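You operate a simulated robot arm through the tools that you are given. There is no shell and no other tool. Be economical: measure what you need, move in short steps, check, and stop when the job is done.

You run a simulated robot arm. Do the job below in one go: nothing can be reset, and whatever is moved stays where it is left.

TASK
Close down the heat press: dial off, time to SHORT, head over the pad, switch off.

Only the result counts: the job must be done as asked and must still hold three seconds after the hand-in. Knocking over, shifting, dropping, spilling or breaking anything else fails it.

THE ROBOT
A 6-joint arm with a two-finger parallel gripper, fixed in place. Base frame: the origin is at the foot of the arm, x ahead of it, y to its left, z up; the work surface is at about z = 840. Readings come in mm, rad, newtons and seconds.
With the tool pointing down near the work surface it reaches from about 260 to 680 mm from the base axis. Its first joint turns from -1.152 to 1.152 rad. Payload 2.9 kg.
The TCP is the grasp point between the finger pads, 30 mm short of the fingertips. In the tool frame z runs along the fingers and y along their closing line. Largest opening 110 mm; finger width 20, thickness 10; the body of the gripper, 48 by 112 mm, starts 55 mm behind the TCP.
Orientation is that of the tool frame in the base frame, as a unit quaternion [w, x, y, z]. With the fingers straight down and closing along the base's y, the tool's x points along the base's -x, its y along +y and its z along -z.

THE INTERFACE
- The arm moves only by the tool apply_moves. Its argument "commands" is a list of rows, each a list of 3 entries, a list of its own where there are three numbers: the shift along the tool's x, y, z in mm, then the turn, a rotation vector about the tool's x, y, z in rad, then the opening in per cent of the stroke, from 0 (shut) to 100 (fully open). In form: [[[x, y, z], [ax, ay, az], jaw], ...]. A call has 1 to 12 rows; each row is the pose to reach, as a shift and turn from the pose commanded when the call began, along the tool's axes at that moment. Each row takes 0.2 s and may step no farther than 50 mm and 0.15 rad from the row before; otherwise, or with a gripper value out of range, the whole call is refused. A pose out of reach is approached as far as the arm can. The call stops where the force on the tool passes 50 N (or 10 N more than at its start, if that is more) or the arm is blocked; 0.2 s more then pass. The fingers move at their own pace (about 108 mm/s each) and stop on an object; they squeeze with about 33 N. The grip force told is the motor's: it shows also when the fingers shut on nothing. Time passes only in rows, and 0.2 s behind the last, so rows that repeat a pose let the fingers close. The reply holds the time, the measured pose of the TCP, the force on the tool along the base axes, the opening and the grip force, in the units named above and with some noise, with the torque about the TCP (base axes, N m) and any sound that the robot's microphone picked up.
- Cameras (640 x 400 px; columns grow to the right, rows downward): "scene" is fixed at [87.7, 452.6, 1372.5]; the picture's right is [-0.56, -0.83, 0.00], its down [-0.55, 0.37, -0.75] and it looks along [0.62, -0.42, -0.67] (base axes); focal length 295 px, centre (320, 200). "wrist" rides on the gripper at [72, 17, -103] in the tool frame; the picture's right is [-0.23, 0.97, 0.00], its down [-0.76, -0.18, -0.62] and it looks along [-0.61, -0.14, 0.78] (tool axes); focal length 222 px, centre (320, 200). There is no depth. A picture from a camera that has moved, and an enlarged one, comes with that camera's place and axes in the base frame and with its lens.
- capture(camera): a new picture of that camera. It takes no simulated time.
- inspect(camera, box): a new picture of the part [left, top, right, bottom] of that camera's present view, enlarged. It takes no simulated time.
- finish_job(): hands the job in; it is judged then, once.

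Work in short steps. Places have to be worked out from the pictures, the camera data and where the tool is seen: move nearer, look again, correct. Check each grasp and each placing, and mend what went wrong. You have 120 turns and 84 pictures in all, those below and enlarged ones among them. Open the gripper and draw the arm clear of the work before you hand the job in, unless the task says otherwise; then end with one line.

The tools are called after ">>>" as name(argument=value, ...) on one line, values as JSON. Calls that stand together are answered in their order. apply_moves: Moves the arm, as the interface text tells. Its arguments: {"type":"object","properties":{"commands":{"type":"array"}},"required":["commands"]} The other tools are called the same way: capture (camera) takes a picture; inspect (camera, box) takes an enlarged picture of a part of a camera's view; finish_job () hands the job in.

At the start:

```text
t: 0.0
position: [425.7, 170.1, 1159.4]
ee_rot: [0.0, 0.0, 1.0, 0.001]
contact_force: [0.2, 0.3, -0.5]
ft_torque: [0.01, -0.02, 0.01]
width: 110.0
grip_force: 0.0
```

scene: 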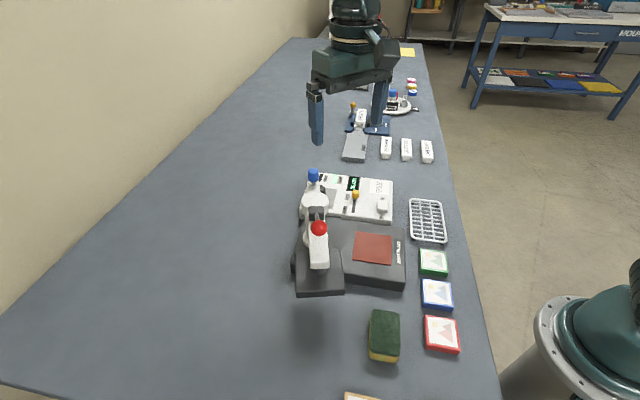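
wrist: 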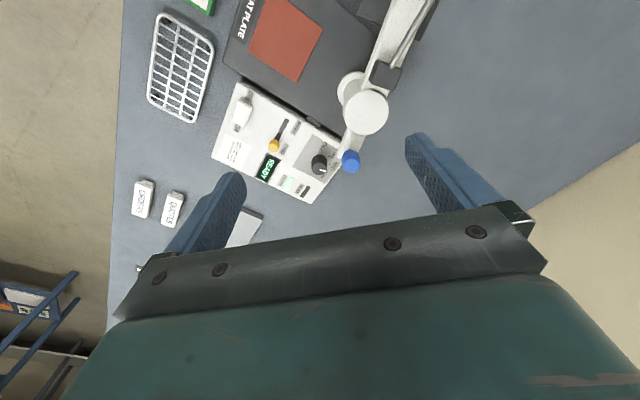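

I start by looking closer at the press with both cameras to make out the controls.

>>> inspect(camera="scene", box=[280, 155, 440, 305])

>>> inspect(camera="wrist", box=[200, 60, 400, 210])

```text
2.67 times, centred on (360, 230) of scene
camera zoom: at [87.7, 452.6, 1372.5], right [-0.56, -0.83, 0.0], down [-0.55, 0.37, -0.75], along [0.62, -0.42, -0.67], focal length 786 px, centre (213, 120)
```

zoom: 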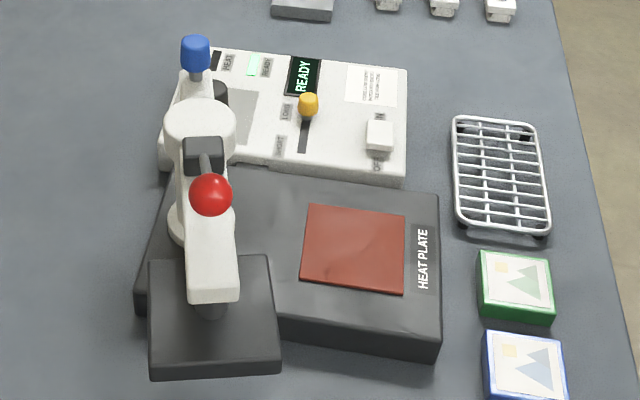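

```text
2.67 times, centred on (300, 135) of wrist
camera zoom: at [353.4, 187.9, 1263.4], right [0.23, 0.97, 0.0], down [0.76, -0.18, 0.62], along [0.61, -0.14, -0.78], focal length 592 px, centre (373, 373)
```

zoom: 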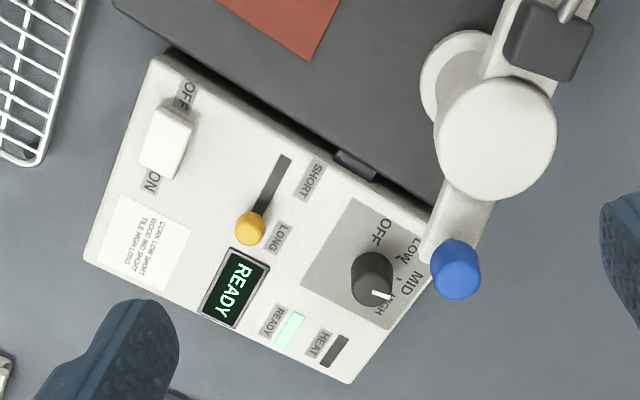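

The controls triangulate: slider knob about (504,66,890), rocker about (439,33,883), dial about (547,139,900), press pivot about (447,222). I move back and left for a better view of the head.

>>> apply_moves(commands=[[[32, 27, 0], [0, 0, 0], 100], [[64, 54, 0], [0, 0, 0], 100], [[95, 80, 0], [0, 0, 0], 100], [[95, 80, 0], [0, 0, 0], 100]])

>>> capture(camera="wrist")

```text
t: 1.0
position: [330.2, 253.0, 1161.2]
ee_rot: [0.0, 0.001, 1.0, 0.0]
contact_force: [-0.9, 0.2, 0.2]
ft_torque: [0.01, 0.01, 0.06]
width: 109.8
grip_force: 0.0
```

```text
79 pictures are left
camera wrist: at [259.0, 268.9, 1265.0], right [0.23, 0.97, 0.0], down [0.76, -0.18, 0.62], along [0.61, -0.14, -0.78], focal length 222 px, centre (320, 200)
```

wrist: 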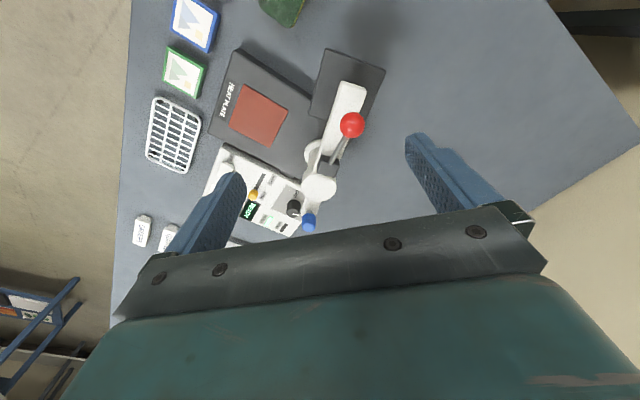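

>>> inspect(camera="wrist", box=[200, 40, 400, 240])

>>> inspect(camera="scene", box=[285, 160, 365, 300])

```text
2.00 times, centred on (300, 140) of wrist
camera zoom: at [259.0, 268.9, 1265.0], right [0.23, 0.97, 0.0], down [0.76, -0.18, 0.62], along [0.61, -0.14, -0.78], focal length 444 px, centre (360, 320)
```

zoom: 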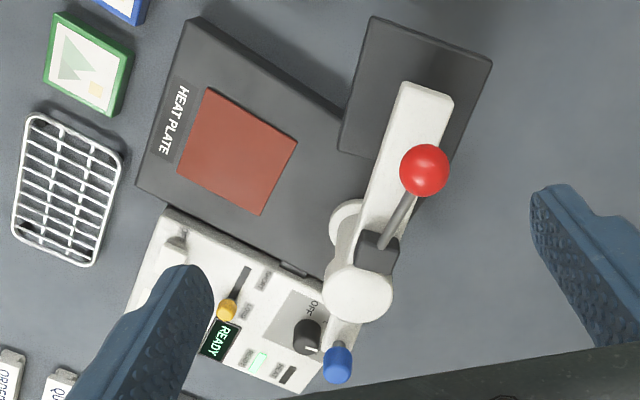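

```text
2.86 times, centred on (325, 230) of scene
camera zoom: at [87.7, 452.6, 1372.5], right [-0.56, -0.83, 0.0], down [-0.55, 0.37, -0.75], along [0.62, -0.42, -0.67], focal length 842 px, centre (306, 114)
```

zoom: 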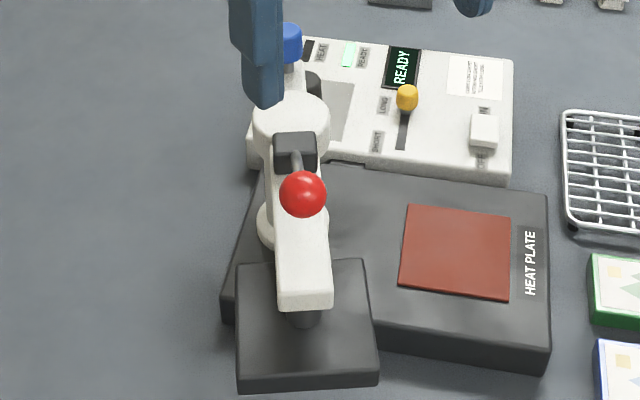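

Next I move to a closer oblique view of the dial and panel: TCP about (398,173,1080), clear of the ball and the blue peg.

>>> apply_moves(commands=[[[-23, -27, 10], [0, 0, 0], 100], [[-46, -54, 35], [0, 0, 0], 100], [[-68, -80, 60], [0, 0, 0], 100], [[-68, -80, 81], [0, 0, 0], 100], [[-68, -80, 81], [0, 0, 0], 100]])

>>> inspect(camera="wrist", box=[200, 80, 440, 230])

```text
t: 2.2
position: [398.5, 172.6, 1080.9]
ee_rot: [0.0, 0.0, 1.0, 0.0]
contact_force: [-0.3, -0.4, 0.5]
ft_torque: [0.03, 0.0, 0.03]
width: 110.1
grip_force: 0.0
```

```text
2.67 times, centred on (320, 155) of wrist
camera zoom: at [325.8, 188.9, 1184.4], right [0.23, 0.97, 0.0], down [0.76, -0.18, 0.62], along [0.61, -0.14, -0.78], focal length 592 px, centre (320, 320)
```

zoom: 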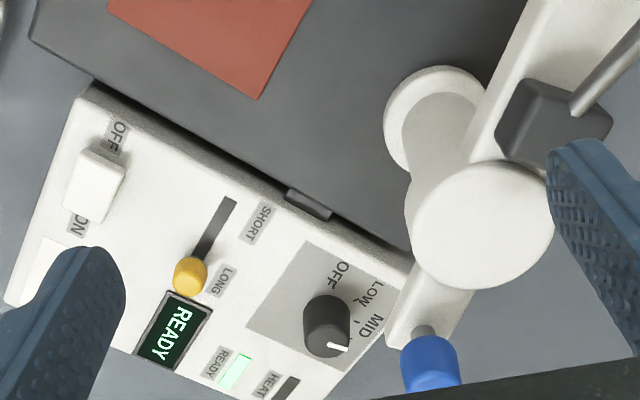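

The dial base is around (565,139), its pointer at HIGH (base angle about 25°) with OFF near 150°, so it needs about 125° CCW. I move above it at z=1080 and pre-rotate the tool about 65° CW.

>>> apply_moves(commands=[[[-21, -4, 0], [0, 0, 0.14], 100], [[-42, -8, 0], [0, 0, 0.28], 80], [[-63, -12, 0], [0, 0, 0.42], 60], [[-84, -17, 0], [0, 0, 0.56], 55], [[-105, -21, 0], [0, 0, 0.7], 55], [[-126, -26, 0], [0, 0, 0.84], 55], [[-147, -30, 0], [0, 0, 0.98], 55], [[-166, -34, 0], [0, 0, 1.12], 55], [[-166, -34, 0], [0, 0, 1.12], 55]])

>>> capture(camera="wrist")

>>> inspect(camera="scene", box=[270, 60, 430, 230])

```text
t: 4.2
position: [564.6, 135.3, 1077.4]
ee_rot: [0.0, 0.532, 0.847, 0.0]
contact_force: [0.0, 0.2, -0.4]
ft_torque: [0.0, -0.02, 0.0]
width: 60.4
grip_force: 0.1
```

```text
75 pictures are left
camera wrist: at [548.7, 208.1, 1181.5], right [0.98, 0.22, 0.0], down [0.17, -0.76, 0.62], along [0.14, -0.61, -0.78], focal length 222 px, centre (320, 200)
```

wrist: 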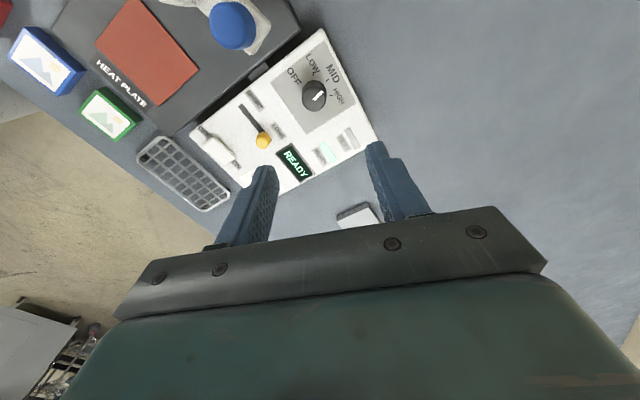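

```text
2.35 times, centred on (350, 145) of scene
camera zoom: at [87.8, 452.6, 1372.5], right [-0.56, -0.83, 0.0], down [-0.55, 0.37, -0.75], along [0.62, -0.42, -0.67], focal length 693 px, centre (249, 329)
```

zoom: 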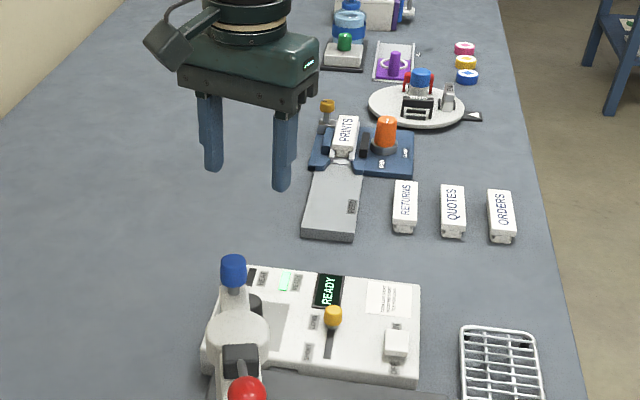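

>>> inspect(camera="wrist", box=[190, 0, 390, 200])

```text
2.00 times, centred on (290, 100) of wrist
camera zoom: at [548.7, 208.1, 1181.5], right [0.98, 0.22, 0.0], down [0.17, -0.76, 0.62], along [0.14, -0.61, -0.78], focal length 444 px, centre (380, 400)
```

zoom: 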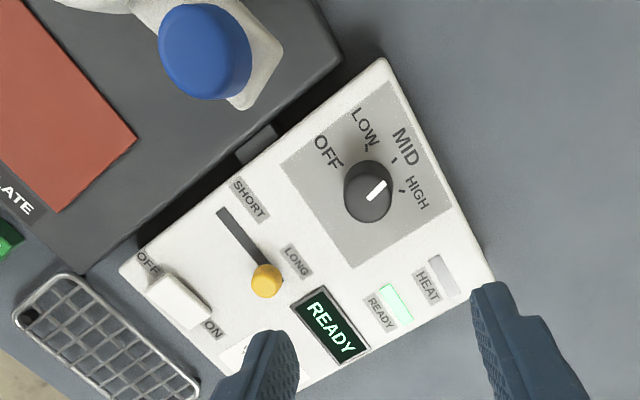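

The pointer is actually at MID (about 54° base angle), OFF is near 150°, and the dial centre is about (558,138). I add some pre-rotation and descend to z≈935 to check alignment.

>>> apply_moves(commands=[[[5, -5, 35], [0, 0, 0.13], 55], [[5, -5, 75], [0, 0, 0.26], 55], [[5, -5, 115], [0, 0, 0.4], 55], [[5, -5, 142], [0, 0, 0.4], 55], [[5, -5, 142], [0, 0, 0.4], 55]])

>>> capture(camera="wrist")

>>> inspect(camera="scene", box=[280, 100, 400, 230])

```text
t: 5.4
position: [559.6, 138.2, 934.2]
ee_rot: [0.001, 0.689, 0.725, 0.001]
contact_force: [-0.7, 0.3, 0.4]
ft_torque: [0.04, -0.01, -0.02]
width: 60.6
grip_force: 0.1
```

```text
72 pictures are left
camera wrist: at [572.4, 212.1, 1037.6], right [0.98, -0.18, 0.0], down [-0.14, -0.77, 0.62], along [-0.11, -0.61, -0.78], focal length 222 px, centre (320, 200)
```

wrist: 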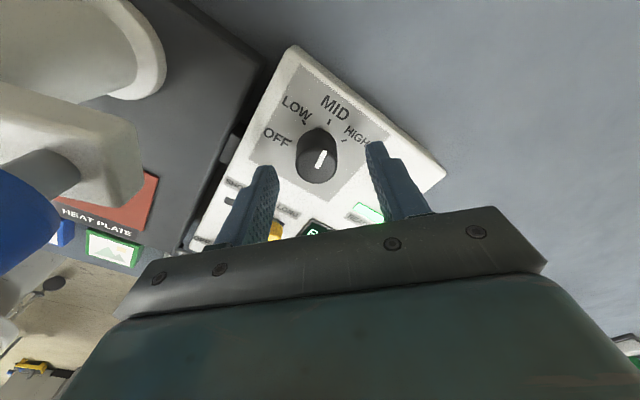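

```text
3.08 times, centred on (340, 165) of scene
camera zoom: at [87.7, 452.6, 1372.5], right [-0.56, -0.83, 0.0], down [-0.55, 0.37, -0.75], along [0.62, -0.42, -0.67], focal length 907 px, centre (258, 308)
```

zoom: 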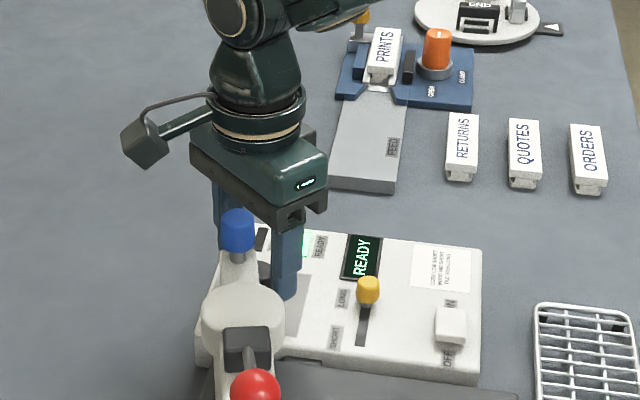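

The knob is centred between the fingers. The wrist camera box would sweep past the blue peg during a long turn, so I'll turn in two ~50° strokes with closing yaw from -28° to 22°. I rotate back first at this height.

>>> apply_moves(commands=[[[0, 0, 0], [0, 0, 0.14], 55], [[0, 0, 0], [0, 0, 0.28], 55], [[0, 0, 0], [0, 0, 0.42], 55], [[0, 0, 0], [0, 0, 0.52], 55], [[0, 0, 0], [0, 0, 0.52], 55]])

>>> capture(camera="wrist")

```text
t: 6.6
position: [557.7, 138.1, 936.7]
ee_rot: [-0.001, 0.853, 0.522, 0.0]
contact_force: [-1.0, -0.1, 0.3]
ft_torque: [0.01, 0.02, 0.0]
width: 60.6
grip_force: 0.1
```

```text
70 pictures are left
camera wrist: at [606.5, 195.9, 1039.9], right [0.77, -0.64, 0.0], down [-0.5, -0.6, 0.62], along [-0.4, -0.48, -0.78], focal length 222 px, centre (320, 200)
```

wrist: 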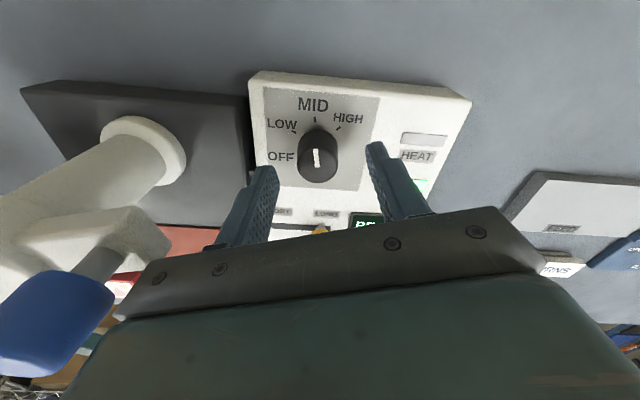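

The pointer is exactly at MID, with OFF about 90° CCW. I descend 30 mm and close on the knob.

>>> apply_moves(commands=[[[0, 0, 15], [0, 0, 0], 55], [[0, 0, 29], [0, 0, 0], 55], [[0, 0, 29], [0, 0, 0], 0], [[0, 0, 29], [0, 0, 0], 0], [[0, 0, 29], [0, 0, 0], 0]])

>>> capture(camera="wrist")

```text
t: 7.8
position: [555.3, 139.1, 910.5]
ee_rot: [0.001, 0.852, 0.524, 0.002]
contact_force: [-0.8, 5.8, 23.0]
ft_torque: [0.03, 0.23, 0.04]
width: 30.2
grip_force: 44.8
```

```text
69 pictures are left
camera wrist: at [603.9, 196.1, 1013.6], right [0.77, -0.64, 0.0], down [-0.5, -0.6, 0.62], along [-0.4, -0.48, -0.78], focal length 222 px, centre (320, 200)
```

wrist: 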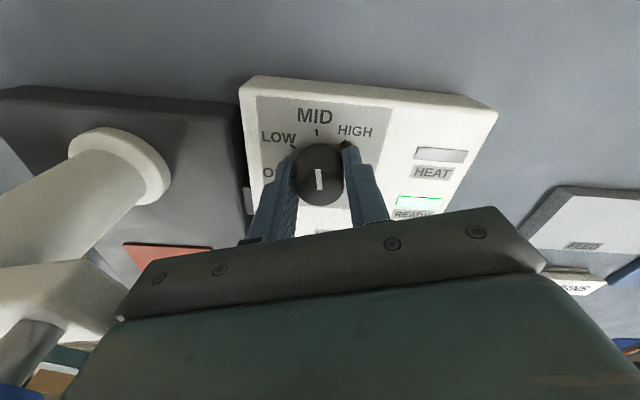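

Gripped (30 mm), fingertips touching the panel (~880). I lift 5 mm and turn CCW 50°.

>>> apply_moves(commands=[[[0, 0, -5], [0, 0, 0], 0], [[0, 0, -5], [0, 0, -0.12], 0], [[0, 0, -5], [0, 0, -0.24], 0], [[0, 0, -5], [0, 0, -0.36], 0], [[0, 0, -5], [0, 0, -0.48], 0], [[0, 0, -5], [0, 0, -0.6], 0], [[0, 0, -5], [0, 0, -0.72], 0], [[0, 0, -5], [0, 0, -0.84], 0], [[0, 0, -5], [0, 0, -0.84], 0]])

>>> capture(camera="wrist")

```text
t: 9.8
position: [556.2, 138.7, 911.8]
ee_rot: [-0.002, 0.564, 0.826, -0.002]
contact_force: [-6.6, 3.3, -24.7]
ft_torque: [-0.33, 0.06, -0.03]
width: 30.2
grip_force: 44.6
```

```text
68 pictures are left
camera wrist: at [547.2, 212.7, 1014.8], right [0.99, 0.14, -0.01], down [0.12, -0.77, 0.62], along [0.08, -0.62, -0.78], focal length 222 px, centre (320, 200)
```

wrist: 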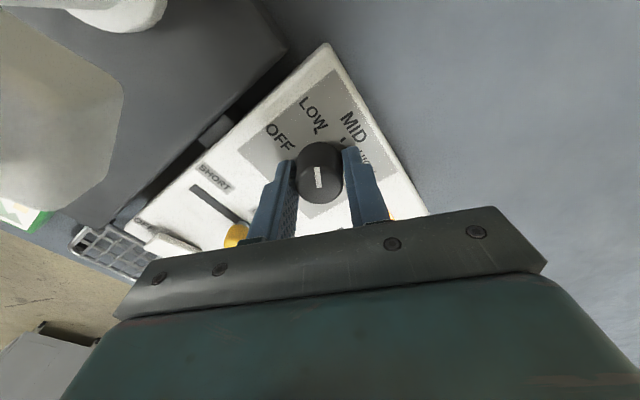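

The dial is now at LOW. I open, rotate back 48°, and re-grip for the second stroke.

>>> apply_moves(commands=[[[0, 0, 0], [0, 0, 0], 55], [[0, 0, -3], [0, 0, 0], 55], [[0, 0, -3], [0, 0, 0.14], 55], [[0, 0, -3], [0, 0, 0.28], 55], [[0, 0, -3], [0, 0, 0.42], 55], [[0, 0, -3], [0, 0, 0.56], 55], [[0, 0, -3], [0, 0, 0.7], 55], [[0, 0, -3], [0, 0, 0.84], 55], [[0, 0, -1], [0, 0, 0.84], 55], [[0, 0, -1], [0, 0, 0.84], 0], [[0, 0, -1], [0, 0, 0.84], 0], [[0, 0, -1], [0, 0, 0.84], 0]])

>>> capture(camera="wrist")

```text
t: 12.4
position: [556.6, 140.4, 914.3]
ee_rot: [-0.001, 0.851, 0.524, -0.002]
contact_force: [-8.2, 2.7, 3.8]
ft_torque: [-0.05, 0.44, -0.02]
width: 30.4
grip_force: 45.0
```

```text
67 pictures are left
camera wrist: at [605.3, 197.4, 1017.4], right [0.77, -0.64, 0.0], down [-0.5, -0.6, 0.62], along [-0.4, -0.48, -0.78], focal length 222 px, centre (320, 200)
```

wrist: 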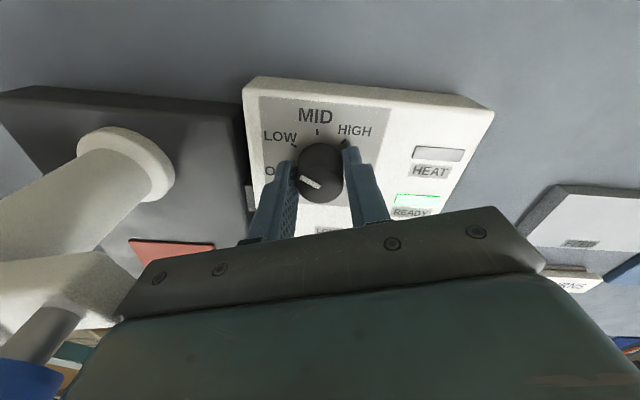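

The pointer is now at or past LOW. I make the second stroke toward OFF.

>>> apply_moves(commands=[[[0, 0, 0], [0, 0, -0.12], 0], [[0, 0, 0], [0, 0, -0.24], 0], [[0, 0, 0], [0, 0, -0.36], 0], [[0, 0, 0], [0, 0, -0.48], 0], [[0, 0, 0], [0, 0, -0.6], 0], [[0, 0, 0], [0, 0, -0.72], 0], [[0, 0, 0], [0, 0, -0.76], 0], [[0, 0, 0], [0, 0, -0.76], 0]])

>>> capture(camera="wrist")

```text
t: 14.2
position: [555.7, 139.6, 914.2]
ee_rot: [-0.001, 0.596, 0.803, 0.001]
contact_force: [-18.3, 17.2, 12.7]
ft_torque: [-0.08, 0.55, 0.01]
width: 30.4
grip_force: 45.2
```

```text
66 pictures are left
camera wrist: at [551.8, 214.5, 1017.6], right [1.0, 0.07, 0.0], down [0.05, -0.78, 0.62], along [0.04, -0.62, -0.78], focal length 222 px, centre (320, 200)
```

wrist: 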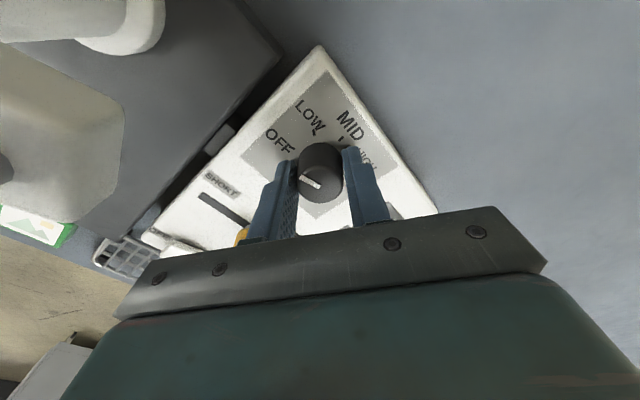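

The dial followed the fingers. I release, rise and check the pointer against the OFF mark.

>>> apply_moves(commands=[[[0, 0, 0], [0, 0, 0], 55], [[0, 0, 0], [0, 0, 0], 55], [[0, 0, -30], [0, 0, 0], 55], [[0, 0, -75], [0, 0, 0], 55], [[0, 0, -120], [0, 0, 0], 55], [[0, 0, -120], [0, 0, 0], 55]])

>>> inspect(camera="wrist", box=[190, 40, 390, 200])

```text
t: 15.6
position: [558.9, 137.2, 1032.5]
ee_rot: [0.0, 0.598, 0.802, 0.001]
contact_force: [0.4, 0.1, 0.7]
ft_torque: [0.01, 0.0, -0.01]
width: 60.4
grip_force: 0.1
```

```text
2.50 times, centred on (290, 120) of wrist
camera zoom: at [555.3, 212.0, 1136.5], right [1.0, 0.06, 0.0], down [0.05, -0.78, 0.62], along [0.04, -0.62, -0.78], focal length 555 px, centre (395, 400)
```

zoom: 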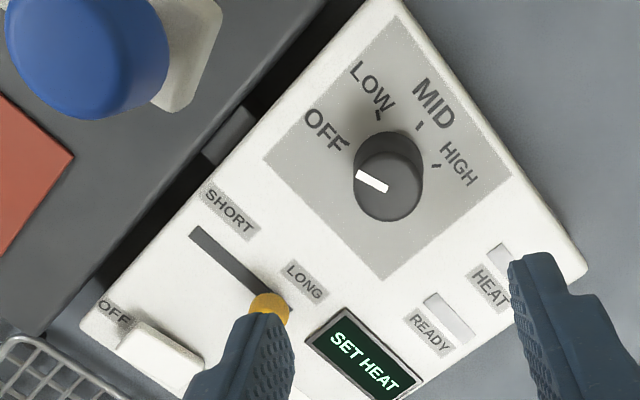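

Display reads SET HEAT and the pointer is at OFF. Next is the slider knob, about (505,70), with the slot running toward (466,103); I move over it with fingers closing across the slot.

>>> apply_moves(commands=[[[-12, -18, 0], [0, 0, -0.14], 50], [[-25, -36, 0], [0, 0, -0.28], 45], [[-38, -54, 10], [0, 0, -0.42], 40], [[-50, -71, 20], [0, 0, -0.56], 40], [[-50, -71, 45], [0, 0, -0.63], 40], [[-50, -71, 65], [0, 0, -0.63], 40], [[-50, -71, 65], [0, 0, -0.63], 40]])

>>> capture(camera="wrist")

>>> inspect(camera="scene", box=[280, 120, 420, 240])

```text
t: 17.2
position: [505.7, 68.9, 967.0]
ee_rot: [0.0, 0.319, 0.948, 0.0]
contact_force: [-0.1, 0.1, 0.0]
ft_torque: [0.0, 0.01, -0.03]
width: 44.2
grip_force: 0.0
```

```text
64 pictures are left
camera wrist: at [458.7, 126.4, 1070.3], right [0.77, 0.64, 0.0], down [0.5, -0.6, 0.62], along [0.4, -0.48, -0.78], focal length 222 px, centre (320, 200)
```

wrist: 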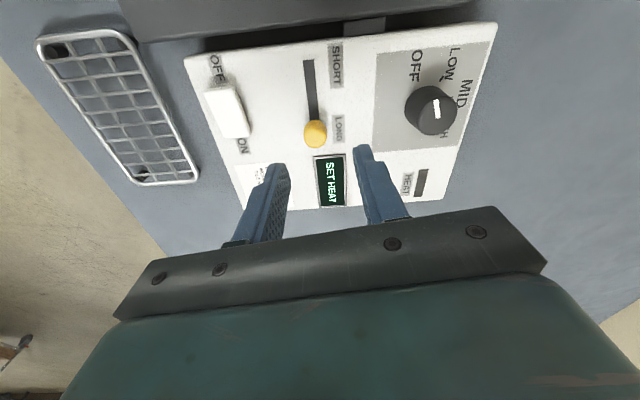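

```text
3.33 times, centred on (350, 180) of scene
camera zoom: at [87.7, 452.6, 1372.5], right [-0.56, -0.83, 0.0], down [-0.55, 0.37, -0.75], along [0.62, -0.42, -0.67], focal length 982 px, centre (220, 267)
```

zoom: 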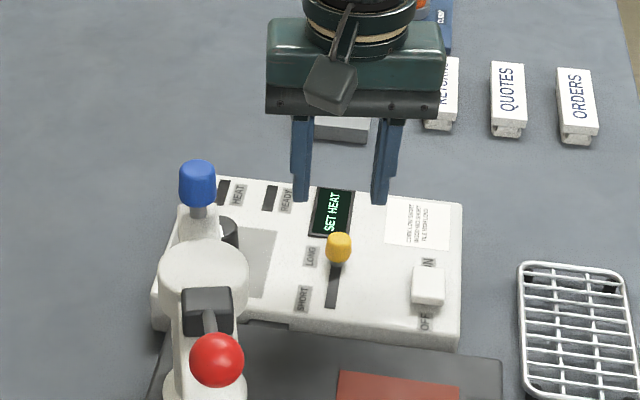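

Aligned with the panel; the knob is at about (500.5,70). I descend to z≈914 and close on it.

>>> apply_moves(commands=[[[5, -2, 25], [0, 0, 0], 40], [[5, -2, 52], [0, 0, 0], 40], [[5, -2, 52], [0, 0, 0], 0], [[5, -2, 52], [0, 0, 0], 0], [[5, -2, 52], [0, 0, 0], 0]])

>>> capture(camera="wrist")

```text
t: 18.4
position: [499.8, 69.9, 917.0]
ee_rot: [-0.002, 0.321, 0.947, -0.003]
contact_force: [-14.5, -16.7, 4.4]
ft_torque: [-0.51, 0.25, -0.05]
width: 19.3
grip_force: 45.0
```

```text
62 pictures are left
camera wrist: at [453.7, 127.6, 1019.8], right [0.77, 0.64, 0.0], down [0.5, -0.6, 0.62], along [0.39, -0.48, -0.78], focal length 222 px, centre (320, 200)
```

wrist: 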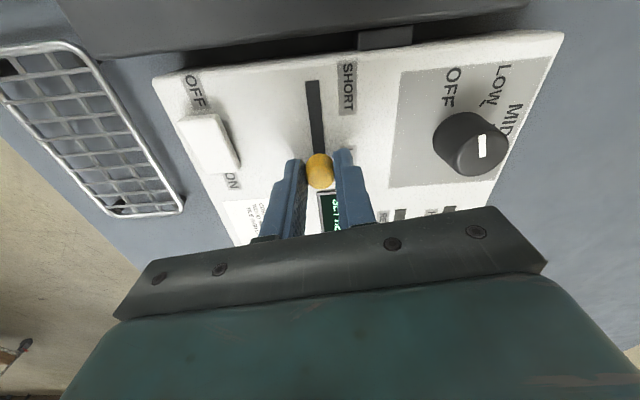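

Gripped. I slide along the slot (tool +x with slight +y) about 36 mm, then check.

>>> apply_moves(commands=[[[6, -1, 0], [0, 0, 0], 0], [[12, 0, 0], [0, 0, 0], 0], [[18, 0.5, 0], [0, 0, 0], 0], [[24, 1, 0], [0, 0, 0], 0], [[30, 2, 0], [0, 0, 0], 0], [[36, 2.5, 0], [0, 0, 0], 0], [[36, 2.5, 0], [0, 0, 0], 0]])

>>> capture(camera="wrist")

```text
t: 20.0
position: [471.3, 98.3, 916.0]
ee_rot: [0.001, 0.319, 0.948, 0.001]
contact_force: [-1.6, -0.1, 3.2]
ft_torque: [0.47, 0.75, -0.03]
width: 19.2
grip_force: 45.1
```

```text
61 pictures are left
camera wrist: at [424.4, 155.1, 1019.7], right [0.77, 0.64, 0.0], down [0.5, -0.6, 0.62], along [0.4, -0.48, -0.78], focal length 222 px, centre (320, 200)
```

wrist: 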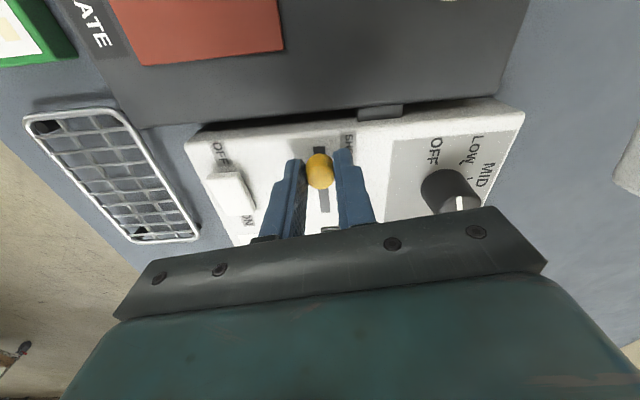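

The slider follows; a little slot remains. I push on up to 14 mm further to the end stop.

>>> apply_moves(commands=[[[4, 0.4, 0], [0, 0, 0], 0], [[8, 0.8, 0], [0, 0, 0], 0], [[11, 1.1, 0], [0, 0, 0], 0], [[14, 1.4, 0], [0, 0, 0], 0]])

>>> capture(camera="wrist")

```text
t: 21.0
position: [465.1, 102.9, 918.0]
ee_rot: [0.006, 0.324, 0.946, 0.0]
contact_force: [30.3, -21.4, -8.6]
ft_torque: [-0.48, -0.73, 0.02]
width: 19.4
grip_force: 45.2
```

```text
60 pictures are left
camera wrist: at [417.6, 161.0, 1020.9], right [0.78, 0.63, 0.01], down [0.49, -0.6, 0.63], along [0.4, -0.49, -0.78], focal length 222 px, centre (320, 200)
```

wrist: 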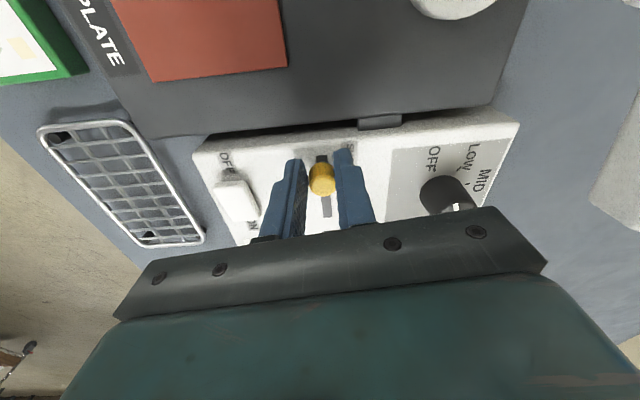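

End stop reached (37 N). I open and lift off.

>>> apply_moves(commands=[[[0, 0, 0], [0, 0, 0], 40], [[0, 0, 0], [0, 0, 0], 40], [[0, 0, -40], [0, 0, 0], 40], [[0, 0, -85], [0, 0, 0], 40], [[0, 0, -130], [0, 0, 0], 40], [[0, 0, -130], [0, 0, 0], 40]])

>>> capture(camera="wrist")

>>> inspect(camera="scene", box=[280, 150, 420, 300])

```text
t: 22.4
position: [463.6, 103.9, 1047.5]
ee_rot: [0.0, 0.319, 0.948, 0.0]
contact_force: [-0.3, -0.3, 0.1]
ft_torque: [-0.02, 0.0, 0.0]
width: 44.0
grip_force: 0.1
```

```text
59 pictures are left
camera wrist: at [416.4, 160.7, 1150.3], right [0.77, 0.64, 0.0], down [0.5, -0.6, 0.62], along [0.4, -0.48, -0.78], focal length 222 px, centre (320, 200)
```

wrist: 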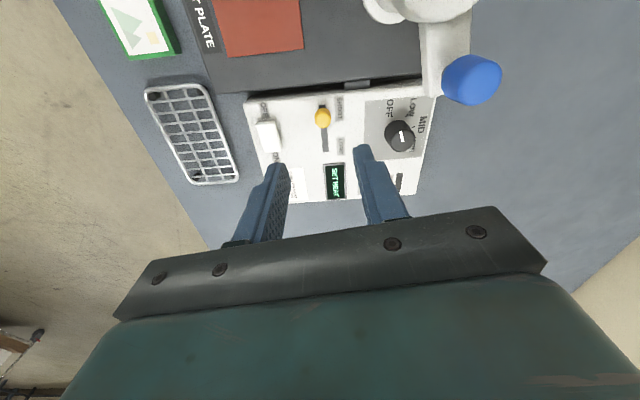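

```text
2.67 times, centred on (350, 225) of scene
camera zoom: at [87.7, 452.6, 1372.5], right [-0.56, -0.83, 0.0], down [-0.55, 0.37, -0.75], along [0.62, -0.42, -0.67], focal length 786 px, centre (240, 133)
```

zoom: 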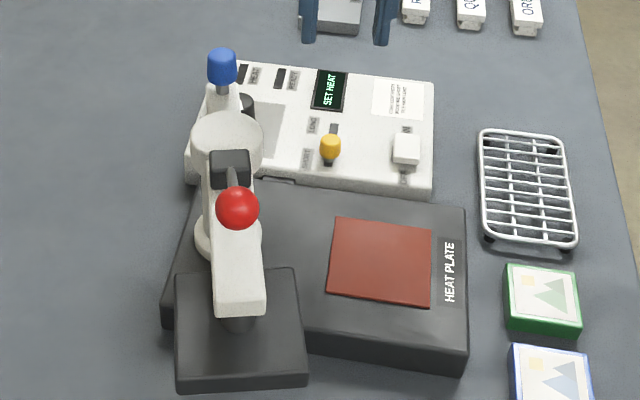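

The slider is at SHORT. Next I swing the head with the blue peg on the arm's tail (about (499,194,1005)), first moving above it with the fingers closing along the tangent.

>>> apply_moves(commands=[[[0, 0, -35], [0, 0, 0], 50], [[9, 31, -35], [0, 0, -0.06], 55], [[18, 62, -35], [0, 0, -0.12], 55], [[26, 93, -35], [0, 0, -0.16], 55], [[26, 93, -35], [0, 0, -0.16], 55]])

>>> capture(camera="wrist")

>>> inspect(camera="scene", box=[270, 90, 390, 220])

```text
t: 23.6
position: [496.4, 193.8, 1082.4]
ee_rot: [0.0, 0.243, 0.97, -0.001]
contact_force: [-0.6, -0.2, -0.4]
ft_torque: [0.0, 0.03, 0.0]
width: 60.6
grip_force: 0.1
```

```text
57 pictures are left
camera wrist: at [440.8, 242.3, 1185.4], right [0.66, 0.75, 0.0], down [0.59, -0.52, 0.62], along [0.47, -0.41, -0.78], focal length 222 px, centre (320, 200)
```

wrist: 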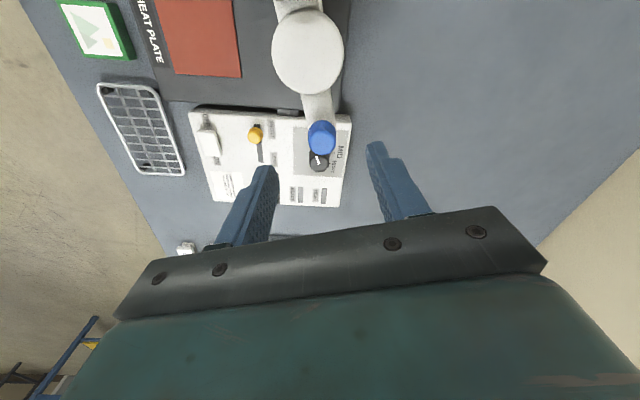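

```text
3.08 times, centred on (330, 155) of scene
camera zoom: at [87.7, 452.6, 1372.5], right [-0.56, -0.83, 0.0], down [-0.55, 0.37, -0.75], along [0.62, -0.42, -0.67], focal length 907 px, centre (289, 338)
```

zoom: 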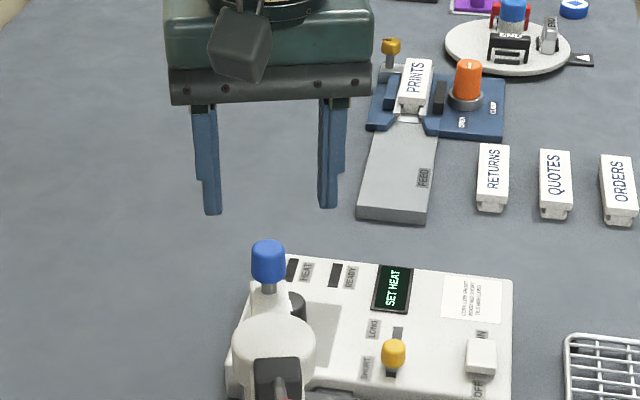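

TCP is over the peg. I descend 62 mm and close on the blue cap.

>>> apply_moves(commands=[[[0, 0, 30], [0, 0, 0], 55], [[0, 0, 62], [0, 0, 0], 55], [[0, 0, 62], [0, 0, 0], 0], [[0, 0, 62], [0, 0, 0], 0], [[0, 0, 62], [0, 0, 0], 0]])

>>> capture(camera="wrist")

```text
t: 24.8
position: [496.3, 195.5, 1020.7]
ee_rot: [-0.001, 0.243, 0.97, 0.001]
contact_force: [0.2, -0.5, -1.6]
ft_torque: [-0.1, -0.34, -0.03]
width: 23.4
grip_force: 44.9
```

```text
55 pictures are left
camera wrist: at [441.1, 244.4, 1123.2], right [0.66, 0.75, 0.0], down [0.59, -0.52, 0.62], along [0.47, -0.41, -0.78], focal length 222 px, centre (320, 200)
```

wrist: 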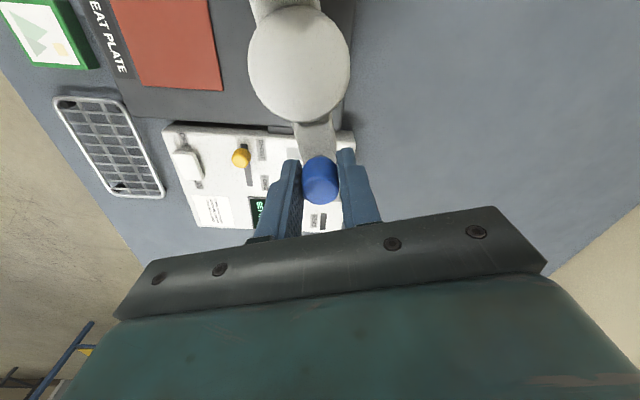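

Gripped with almost no reaction. I swing in a small trial arc of 0.42 rad about the pivot (447,223).

>>> apply_moves(commands=[[[0.1, 4, 0], [0, 0, -0.07], 0], [[0.55, 7.9, 0], [0, 0, -0.14], 0], [[2.2, 15.6, 0], [0, 0, -0.28], 0], [[4.9, 23, 0], [0, 0, -0.42], 0], [[4.9, 23, 0], [0, 0, -0.42], 0]])

>>> capture(camera="scene")

```text
t: 26.0
position: [501.5, 216.9, 1019.7]
ee_rot: [0.001, 0.034, 0.999, 0.0]
contact_force: [8.2, 2.5, -13.5]
ft_torque: [0.05, -0.55, -0.09]
width: 23.1
grip_force: 45.1
```

```text
54 pictures are left
```

scene: 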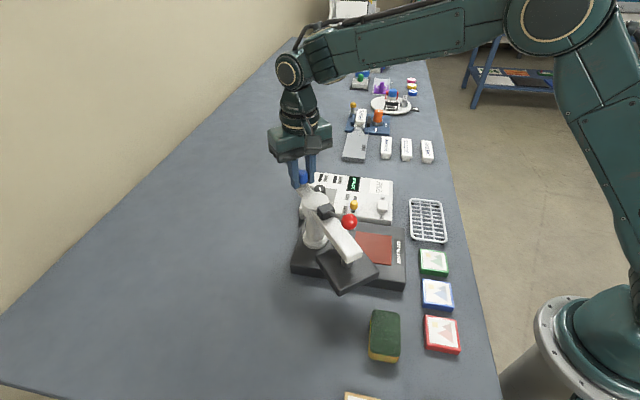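

The arm swings freely. I continue the arc by another 0.70 rad and check.

>>> apply_moves(commands=[[[0.55, 7.9, 0], [0, 0, -0.14], 0], [[2.2, 15.6, 0], [0, 0, -0.28], 0], [[4.9, 23, 0], [0, 0, -0.42], 0], [[8.6, 30, 0], [0, 0, -0.56], 0], [[13.3, 36.3, 0], [0, 0, -0.7], 0], [[13.3, 36.3, 0], [0, 0, -0.7], 0]])

>>> capture(camera="scene")

>>> inspect(camera="scene", box=[270, 150, 430, 300])

```text
t: 27.4
position: [491.9, 255.2, 1019.2]
ee_rot: [-0.001, -0.311, 0.95, 0.0]
contact_force: [3.7, -1.6, -2.5]
ft_torque: [0.02, -0.1, 0.11]
width: 23.3
grip_force: 44.3
```

```text
53 pictures are left
```

scene: 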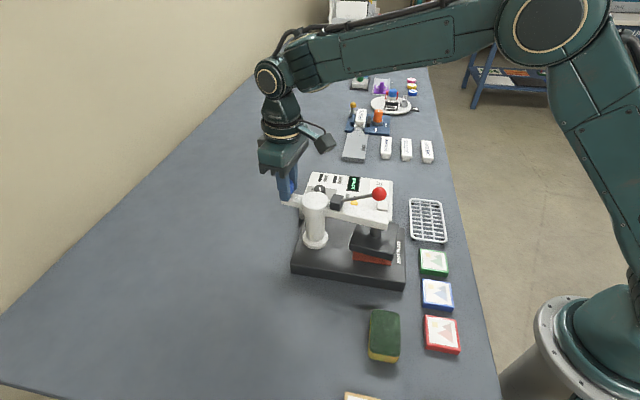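

```text
2.67 times, centred on (350, 225) of scene
camera zoom: at [87.9, 452.6, 1372.5], right [-0.56, -0.83, 0.0], down [-0.55, 0.37, -0.75], along [0.62, -0.42, -0.67], focal length 786 px, centre (240, 133)
```

zoom: 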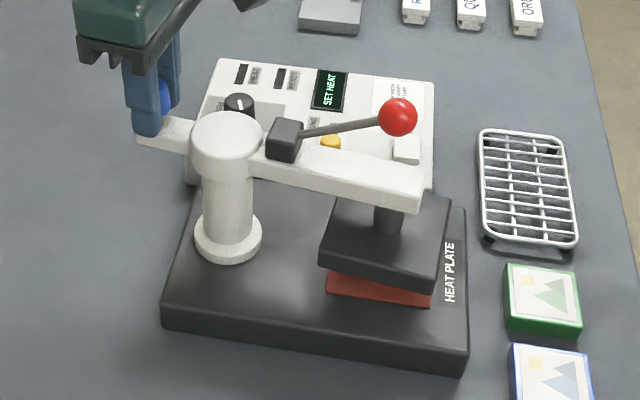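

Swung 64°. The head's edges are still about 7–8° off parallel with the pad, so I turn ~0.13 rad more.

>>> apply_moves(commands=[[[0.1, 3.9, 0], [0, 0, -0.07], 0], [[0.5, 7.3, 0], [0, 0, -0.13], 0], [[0.5, 7.3, 0], [0, 0, -0.13], 0]])

>>> inspect(camera="scene", box=[270, 150, 430, 300])

```text
t: 28.2
position: [488.8, 261.8, 1019.6]
ee_rot: [0.001, -0.371, 0.929, 0.0]
contact_force: [2.9, -2.9, 1.9]
ft_torque: [-0.37, 0.34, 0.28]
width: 23.3
grip_force: 44.5
```

```text
2.67 times, centred on (350, 225) of scene
camera zoom: at [87.8, 452.5, 1372.5], right [-0.56, -0.83, 0.0], down [-0.55, 0.37, -0.75], along [0.62, -0.42, -0.67], focal length 786 px, centre (240, 133)
```

zoom: 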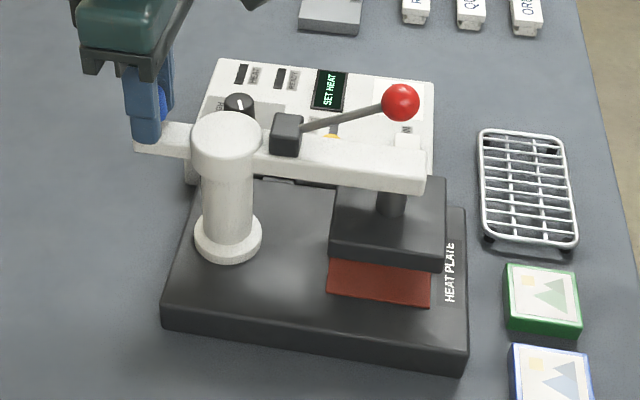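

Now parallel with the pad. I release the peg, lift, and look from above for the offset.

>>> apply_moves(commands=[[[0, 0, 0], [0, 0, 0], 55], [[0, 0, 0], [0, 0, 0], 55], [[0, 0, -40], [0, 0, 0], 55], [[0, 0, -85], [0, 0, 0], 55], [[0, 0, -120], [0, 0, 0.14], 55], [[0, 0, -150], [0, 0, 0.28], 55], [[0, 0, -150], [0, 0, 0.42], 55], [[0, 0, -150], [0, 0, 0.56], 55], [[0, 0, -150], [0, 0, 0.7], 55], [[0, 0, -150], [0, 0, 0.7], 55]])

>>> capture(camera="wrist")

```text
t: 30.4
position: [489.0, 260.1, 1170.2]
ee_rot: [-0.001, -0.03, 1.0, -0.001]
contact_force: [-0.5, 0.2, 0.5]
ft_torque: [0.04, 0.02, 0.01]
width: 60.4
grip_force: 0.0
```

```text
50 pictures are left
camera wrist: at [415.8, 273.0, 1273.2], right [0.17, 0.99, 0.0], down [0.77, -0.13, 0.62], along [0.61, -0.11, -0.78], focal length 222 px, centre (320, 200)
```

wrist: 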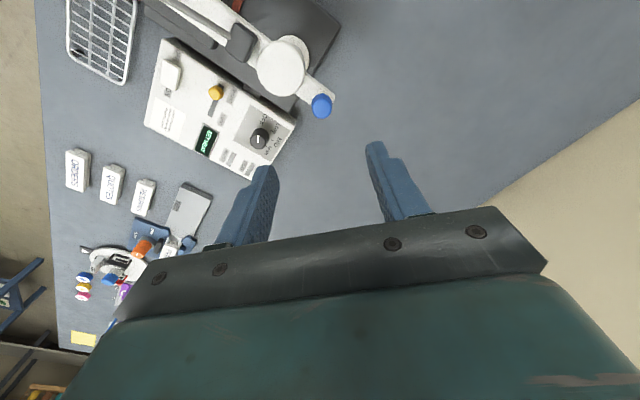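

>>> apply_moves(commands=[[[39, -25, 0], [0, 0, 0], 55], [[78, -50, 0], [0, 0, 0], 55], [[117, -75, 0], [0, 0, 0], 55], [[155, -101, 0], [0, 0, 0], 55], [[155, -101, 0], [0, 0, 0], 55]])

>>> inspect(camera="wrist", box=[180, 0, 420, 220])

```text
t: 31.6
position: [338.0, 149.3, 1168.9]
ee_rot: [0.0, -0.029, 1.0, 0.0]
contact_force: [-0.8, 0.3, 0.5]
ft_torque: [0.03, 0.02, 0.03]
width: 60.4
grip_force: 0.0
```

```text
1.82 times, centred on (300, 110) of wrist
camera zoom: at [265.1, 161.9, 1272.0], right [0.17, 0.99, 0.0], down [0.77, -0.13, 0.62], along [0.61, -0.1, -0.78], focal length 404 px, centre (356, 364)
```

zoom: 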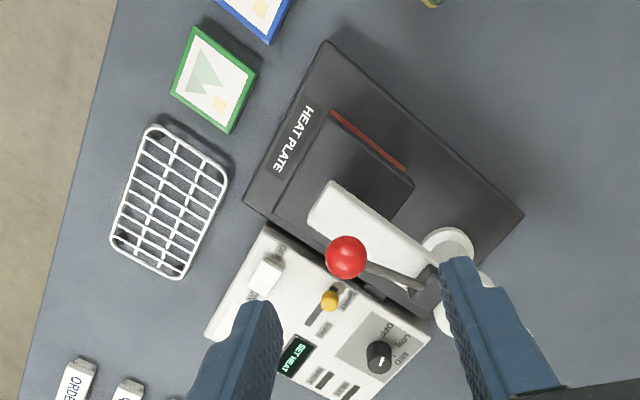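

Head centre works out at about (358,136) vs. pad centre (358,137), so the head is over the pad. Now the switch: I look closer.

>>> inspect(camera="wrist", box=[255, 110, 315, 190])

>>> inspect(camera="scene", box=[350, 170, 410, 230])

```text
5.00 times, centred on (285, 150) of wrist
camera zoom: at [265.1, 161.9, 1272.0], right [0.17, 0.99, 0.0], down [0.77, -0.13, 0.62], along [0.61, -0.1, -0.78], focal length 1111 px, centre (495, 450)
```

zoom: 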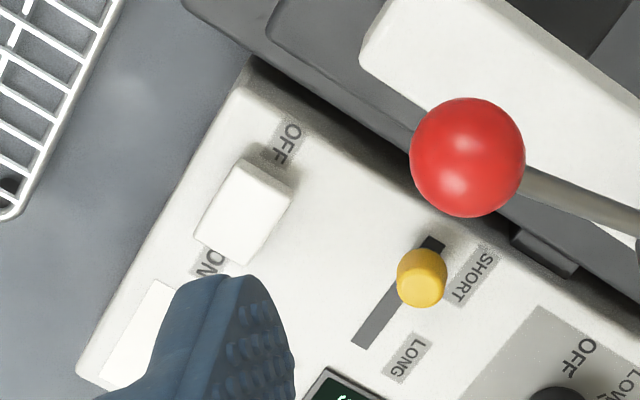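

```text
6.67 times, centred on (380, 200) of scene
camera zoom: at [87.7, 452.6, 1372.5], right [-0.56, -0.83, 0.0], down [-0.55, 0.37, -0.75], along [0.62, -0.42, -0.67], focal length 1964 px, centre (-80, 200)
```

zoom: 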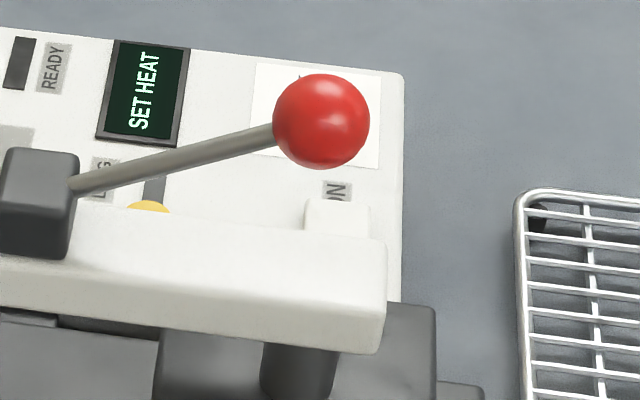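

The rocker's OFF end, on the plate side, stands up at about (424,50,895). I move over it with jaws closed and the tool turned so the camera box clears the head, then descend to z≈965.

>>> apply_moves(commands=[[[-20.5, -26.5, 0], [0, 0, -0.1], 0], [[-41, -53, 0], [0, 0, -0.2], 0], [[-61.5, -80, 0], [0, 0, -0.3], 0], [[-82, -106, 0], [0, 0, -0.3], 0], [[-82, -106, 50], [0, 0, -0.3], 0], [[-82, -106, 100], [0, 0, -0.3], 0], [[-82, -106, 150], [0, 0, -0.3], 0], [[-82, -106, 200], [0, 0, -0.3], 0], [[-82, -106, 200], [0, 0, -0.3], 0]])

>>> capture(camera="wrist")

>>> inspect(camera="scene", box=[300, 130, 440, 270])

```text
t: 33.6
position: [428.0, 53.1, 972.2]
ee_rot: [0.0, -0.179, 0.984, 0.0]
contact_force: [0.1, -1.1, -0.1]
ft_torque: [-0.01, -0.03, 0.0]
width: 0.0
grip_force: 33.0
```

```text
46 pictures are left
camera wrist: at [354.2, 44.4, 1074.4], right [-0.13, 0.99, 0.0], down [0.78, 0.1, 0.62], along [0.62, 0.08, -0.78], focal length 222 px, centre (320, 200)
```

wrist: 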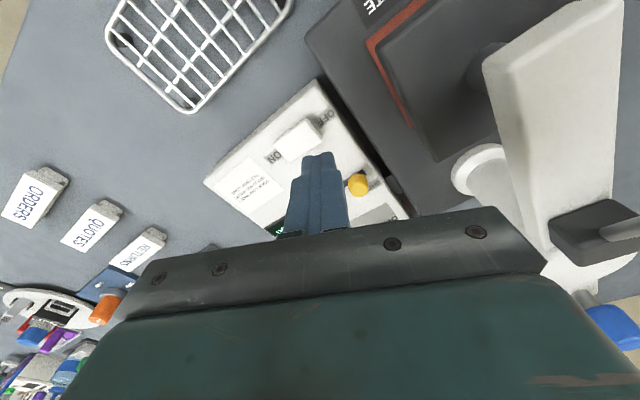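

```text
2.86 times, centred on (370, 200) of scene
camera zoom: at [87.7, 452.6, 1372.5], right [-0.56, -0.83, 0.0], down [-0.55, 0.37, -0.75], along [0.62, -0.42, -0.67], focal length 842 px, centre (177, 200)
```

zoom: 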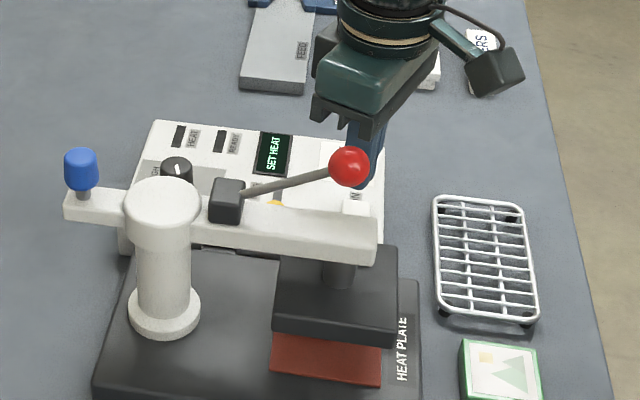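

>>> inspect(camera="wrist", box=[250, 80, 370, 190])

```text
3.64 times, centred on (310, 135) of wrist
camera zoom: at [354.2, 44.4, 1074.4], right [-0.13, 0.99, 0.0], down [0.78, 0.1, 0.62], along [0.62, 0.08, -0.78], focal length 808 px, centre (356, 436)
```

zoom: 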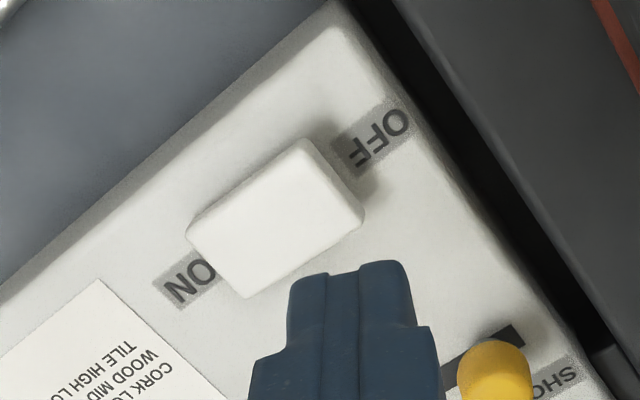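

The rocker's OFF edge is at (422,47.5) and its ON edge at (454,21.5), so I'll press at about (429,42). I align and lower to just above.

>>> apply_moves(commands=[[[3, -10.6, 0], [0, 0, 0], 0], [[3, -10.6, 25], [0, 0, 0], 0], [[3, -10.6, 40], [0, 0, 0], 0], [[3, -10.6, 40], [0, 0, 0], 0]])

>>> inspect(camera="wrist", box=[250, 80, 390, 220])

```text
t: 34.6
position: [430.0, 40.3, 930.2]
ee_rot: [0.0, -0.179, 0.984, 0.0]
contact_force: [0.4, 0.2, -1.1]
ft_torque: [0.02, 0.01, 0.03]
width: 0.2
grip_force: 33.1
```

```text
2.86 times, centred on (320, 150) of wrist
camera zoom: at [355.6, 30.2, 1033.2], right [-0.13, 0.99, 0.0], down [0.78, 0.1, 0.62], along [0.62, 0.08, -0.78], focal length 635 px, centre (320, 343)
```

zoom: 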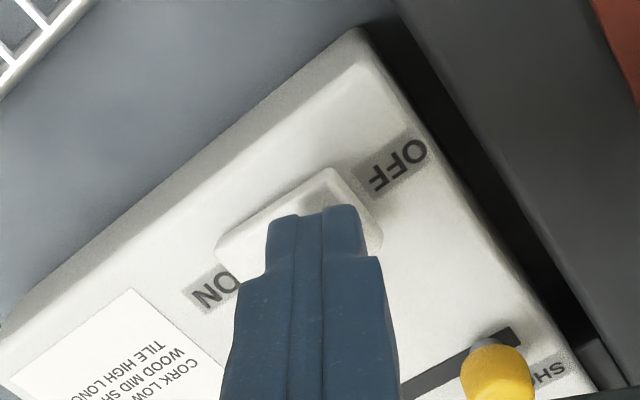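

The tip is over the rocker but a bit near the middle. I shift 6 mm toward OFF and press in small steps.

>>> apply_moves(commands=[[[3, 5, 0], [0, 0, 0], 0], [[3, 5, 5], [0, 0, 0], 0], [[3, 5, 8], [0, 0, 0], 0], [[3, 5, 11], [0, 0, 0], 0], [[3, 5, 14], [0, 0, 0], 0], [[3, 5, 17], [0, 0, 0], 0]])

>>> inspect(camera="wrist", box=[250, 80, 390, 220])

>>> inspect(camera="scene", box=[300, 150, 420, 260])

```text
t: 35.8
position: [422.9, 43.0, 919.6]
ee_rot: [0.002, -0.18, 0.984, 0.0]
contact_force: [-8.1, 0.4, 12.3]
ft_torque: [-0.11, 0.07, -0.06]
width: 0.0
grip_force: 32.9
stopped in row 6: the force on the tool passed its limit at 59 N (the readings are from after the stop); the commanded pose is now the measured one
```

```text
2.86 times, centred on (320, 150) of wrist
camera zoom: at [349.8, 33.0, 1023.5], right [-0.13, 0.99, 0.0], down [0.77, 0.1, 0.62], along [0.62, 0.08, -0.78], focal length 635 px, centre (320, 343)
```

zoom: 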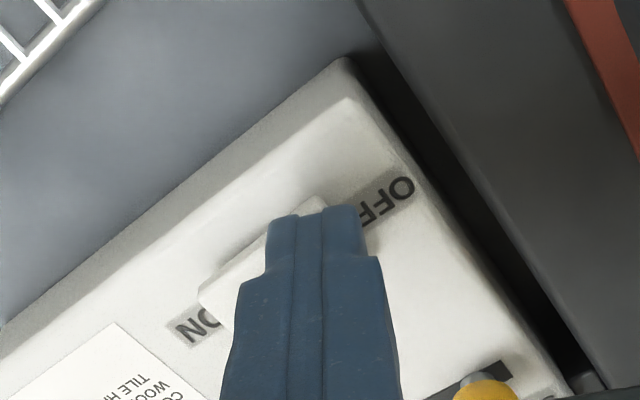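

```text
3.64 times, centred on (360, 205) of scene
camera zoom: at [87.4, 452.6, 1372.6], right [-0.56, -0.83, 0.0], down [-0.55, 0.37, -0.75], along [0.62, -0.42, -0.67], focal length 1072 px, centre (174, 182)
```

zoom: 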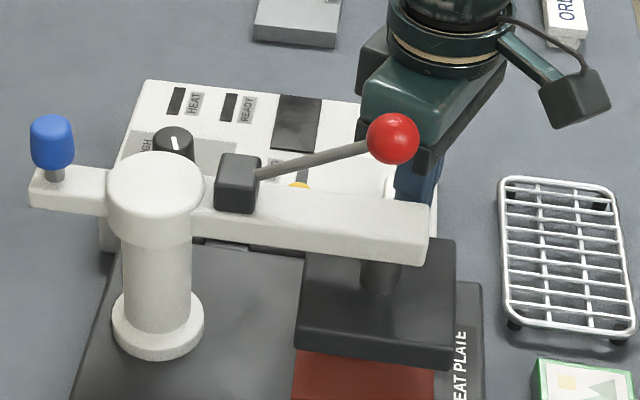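

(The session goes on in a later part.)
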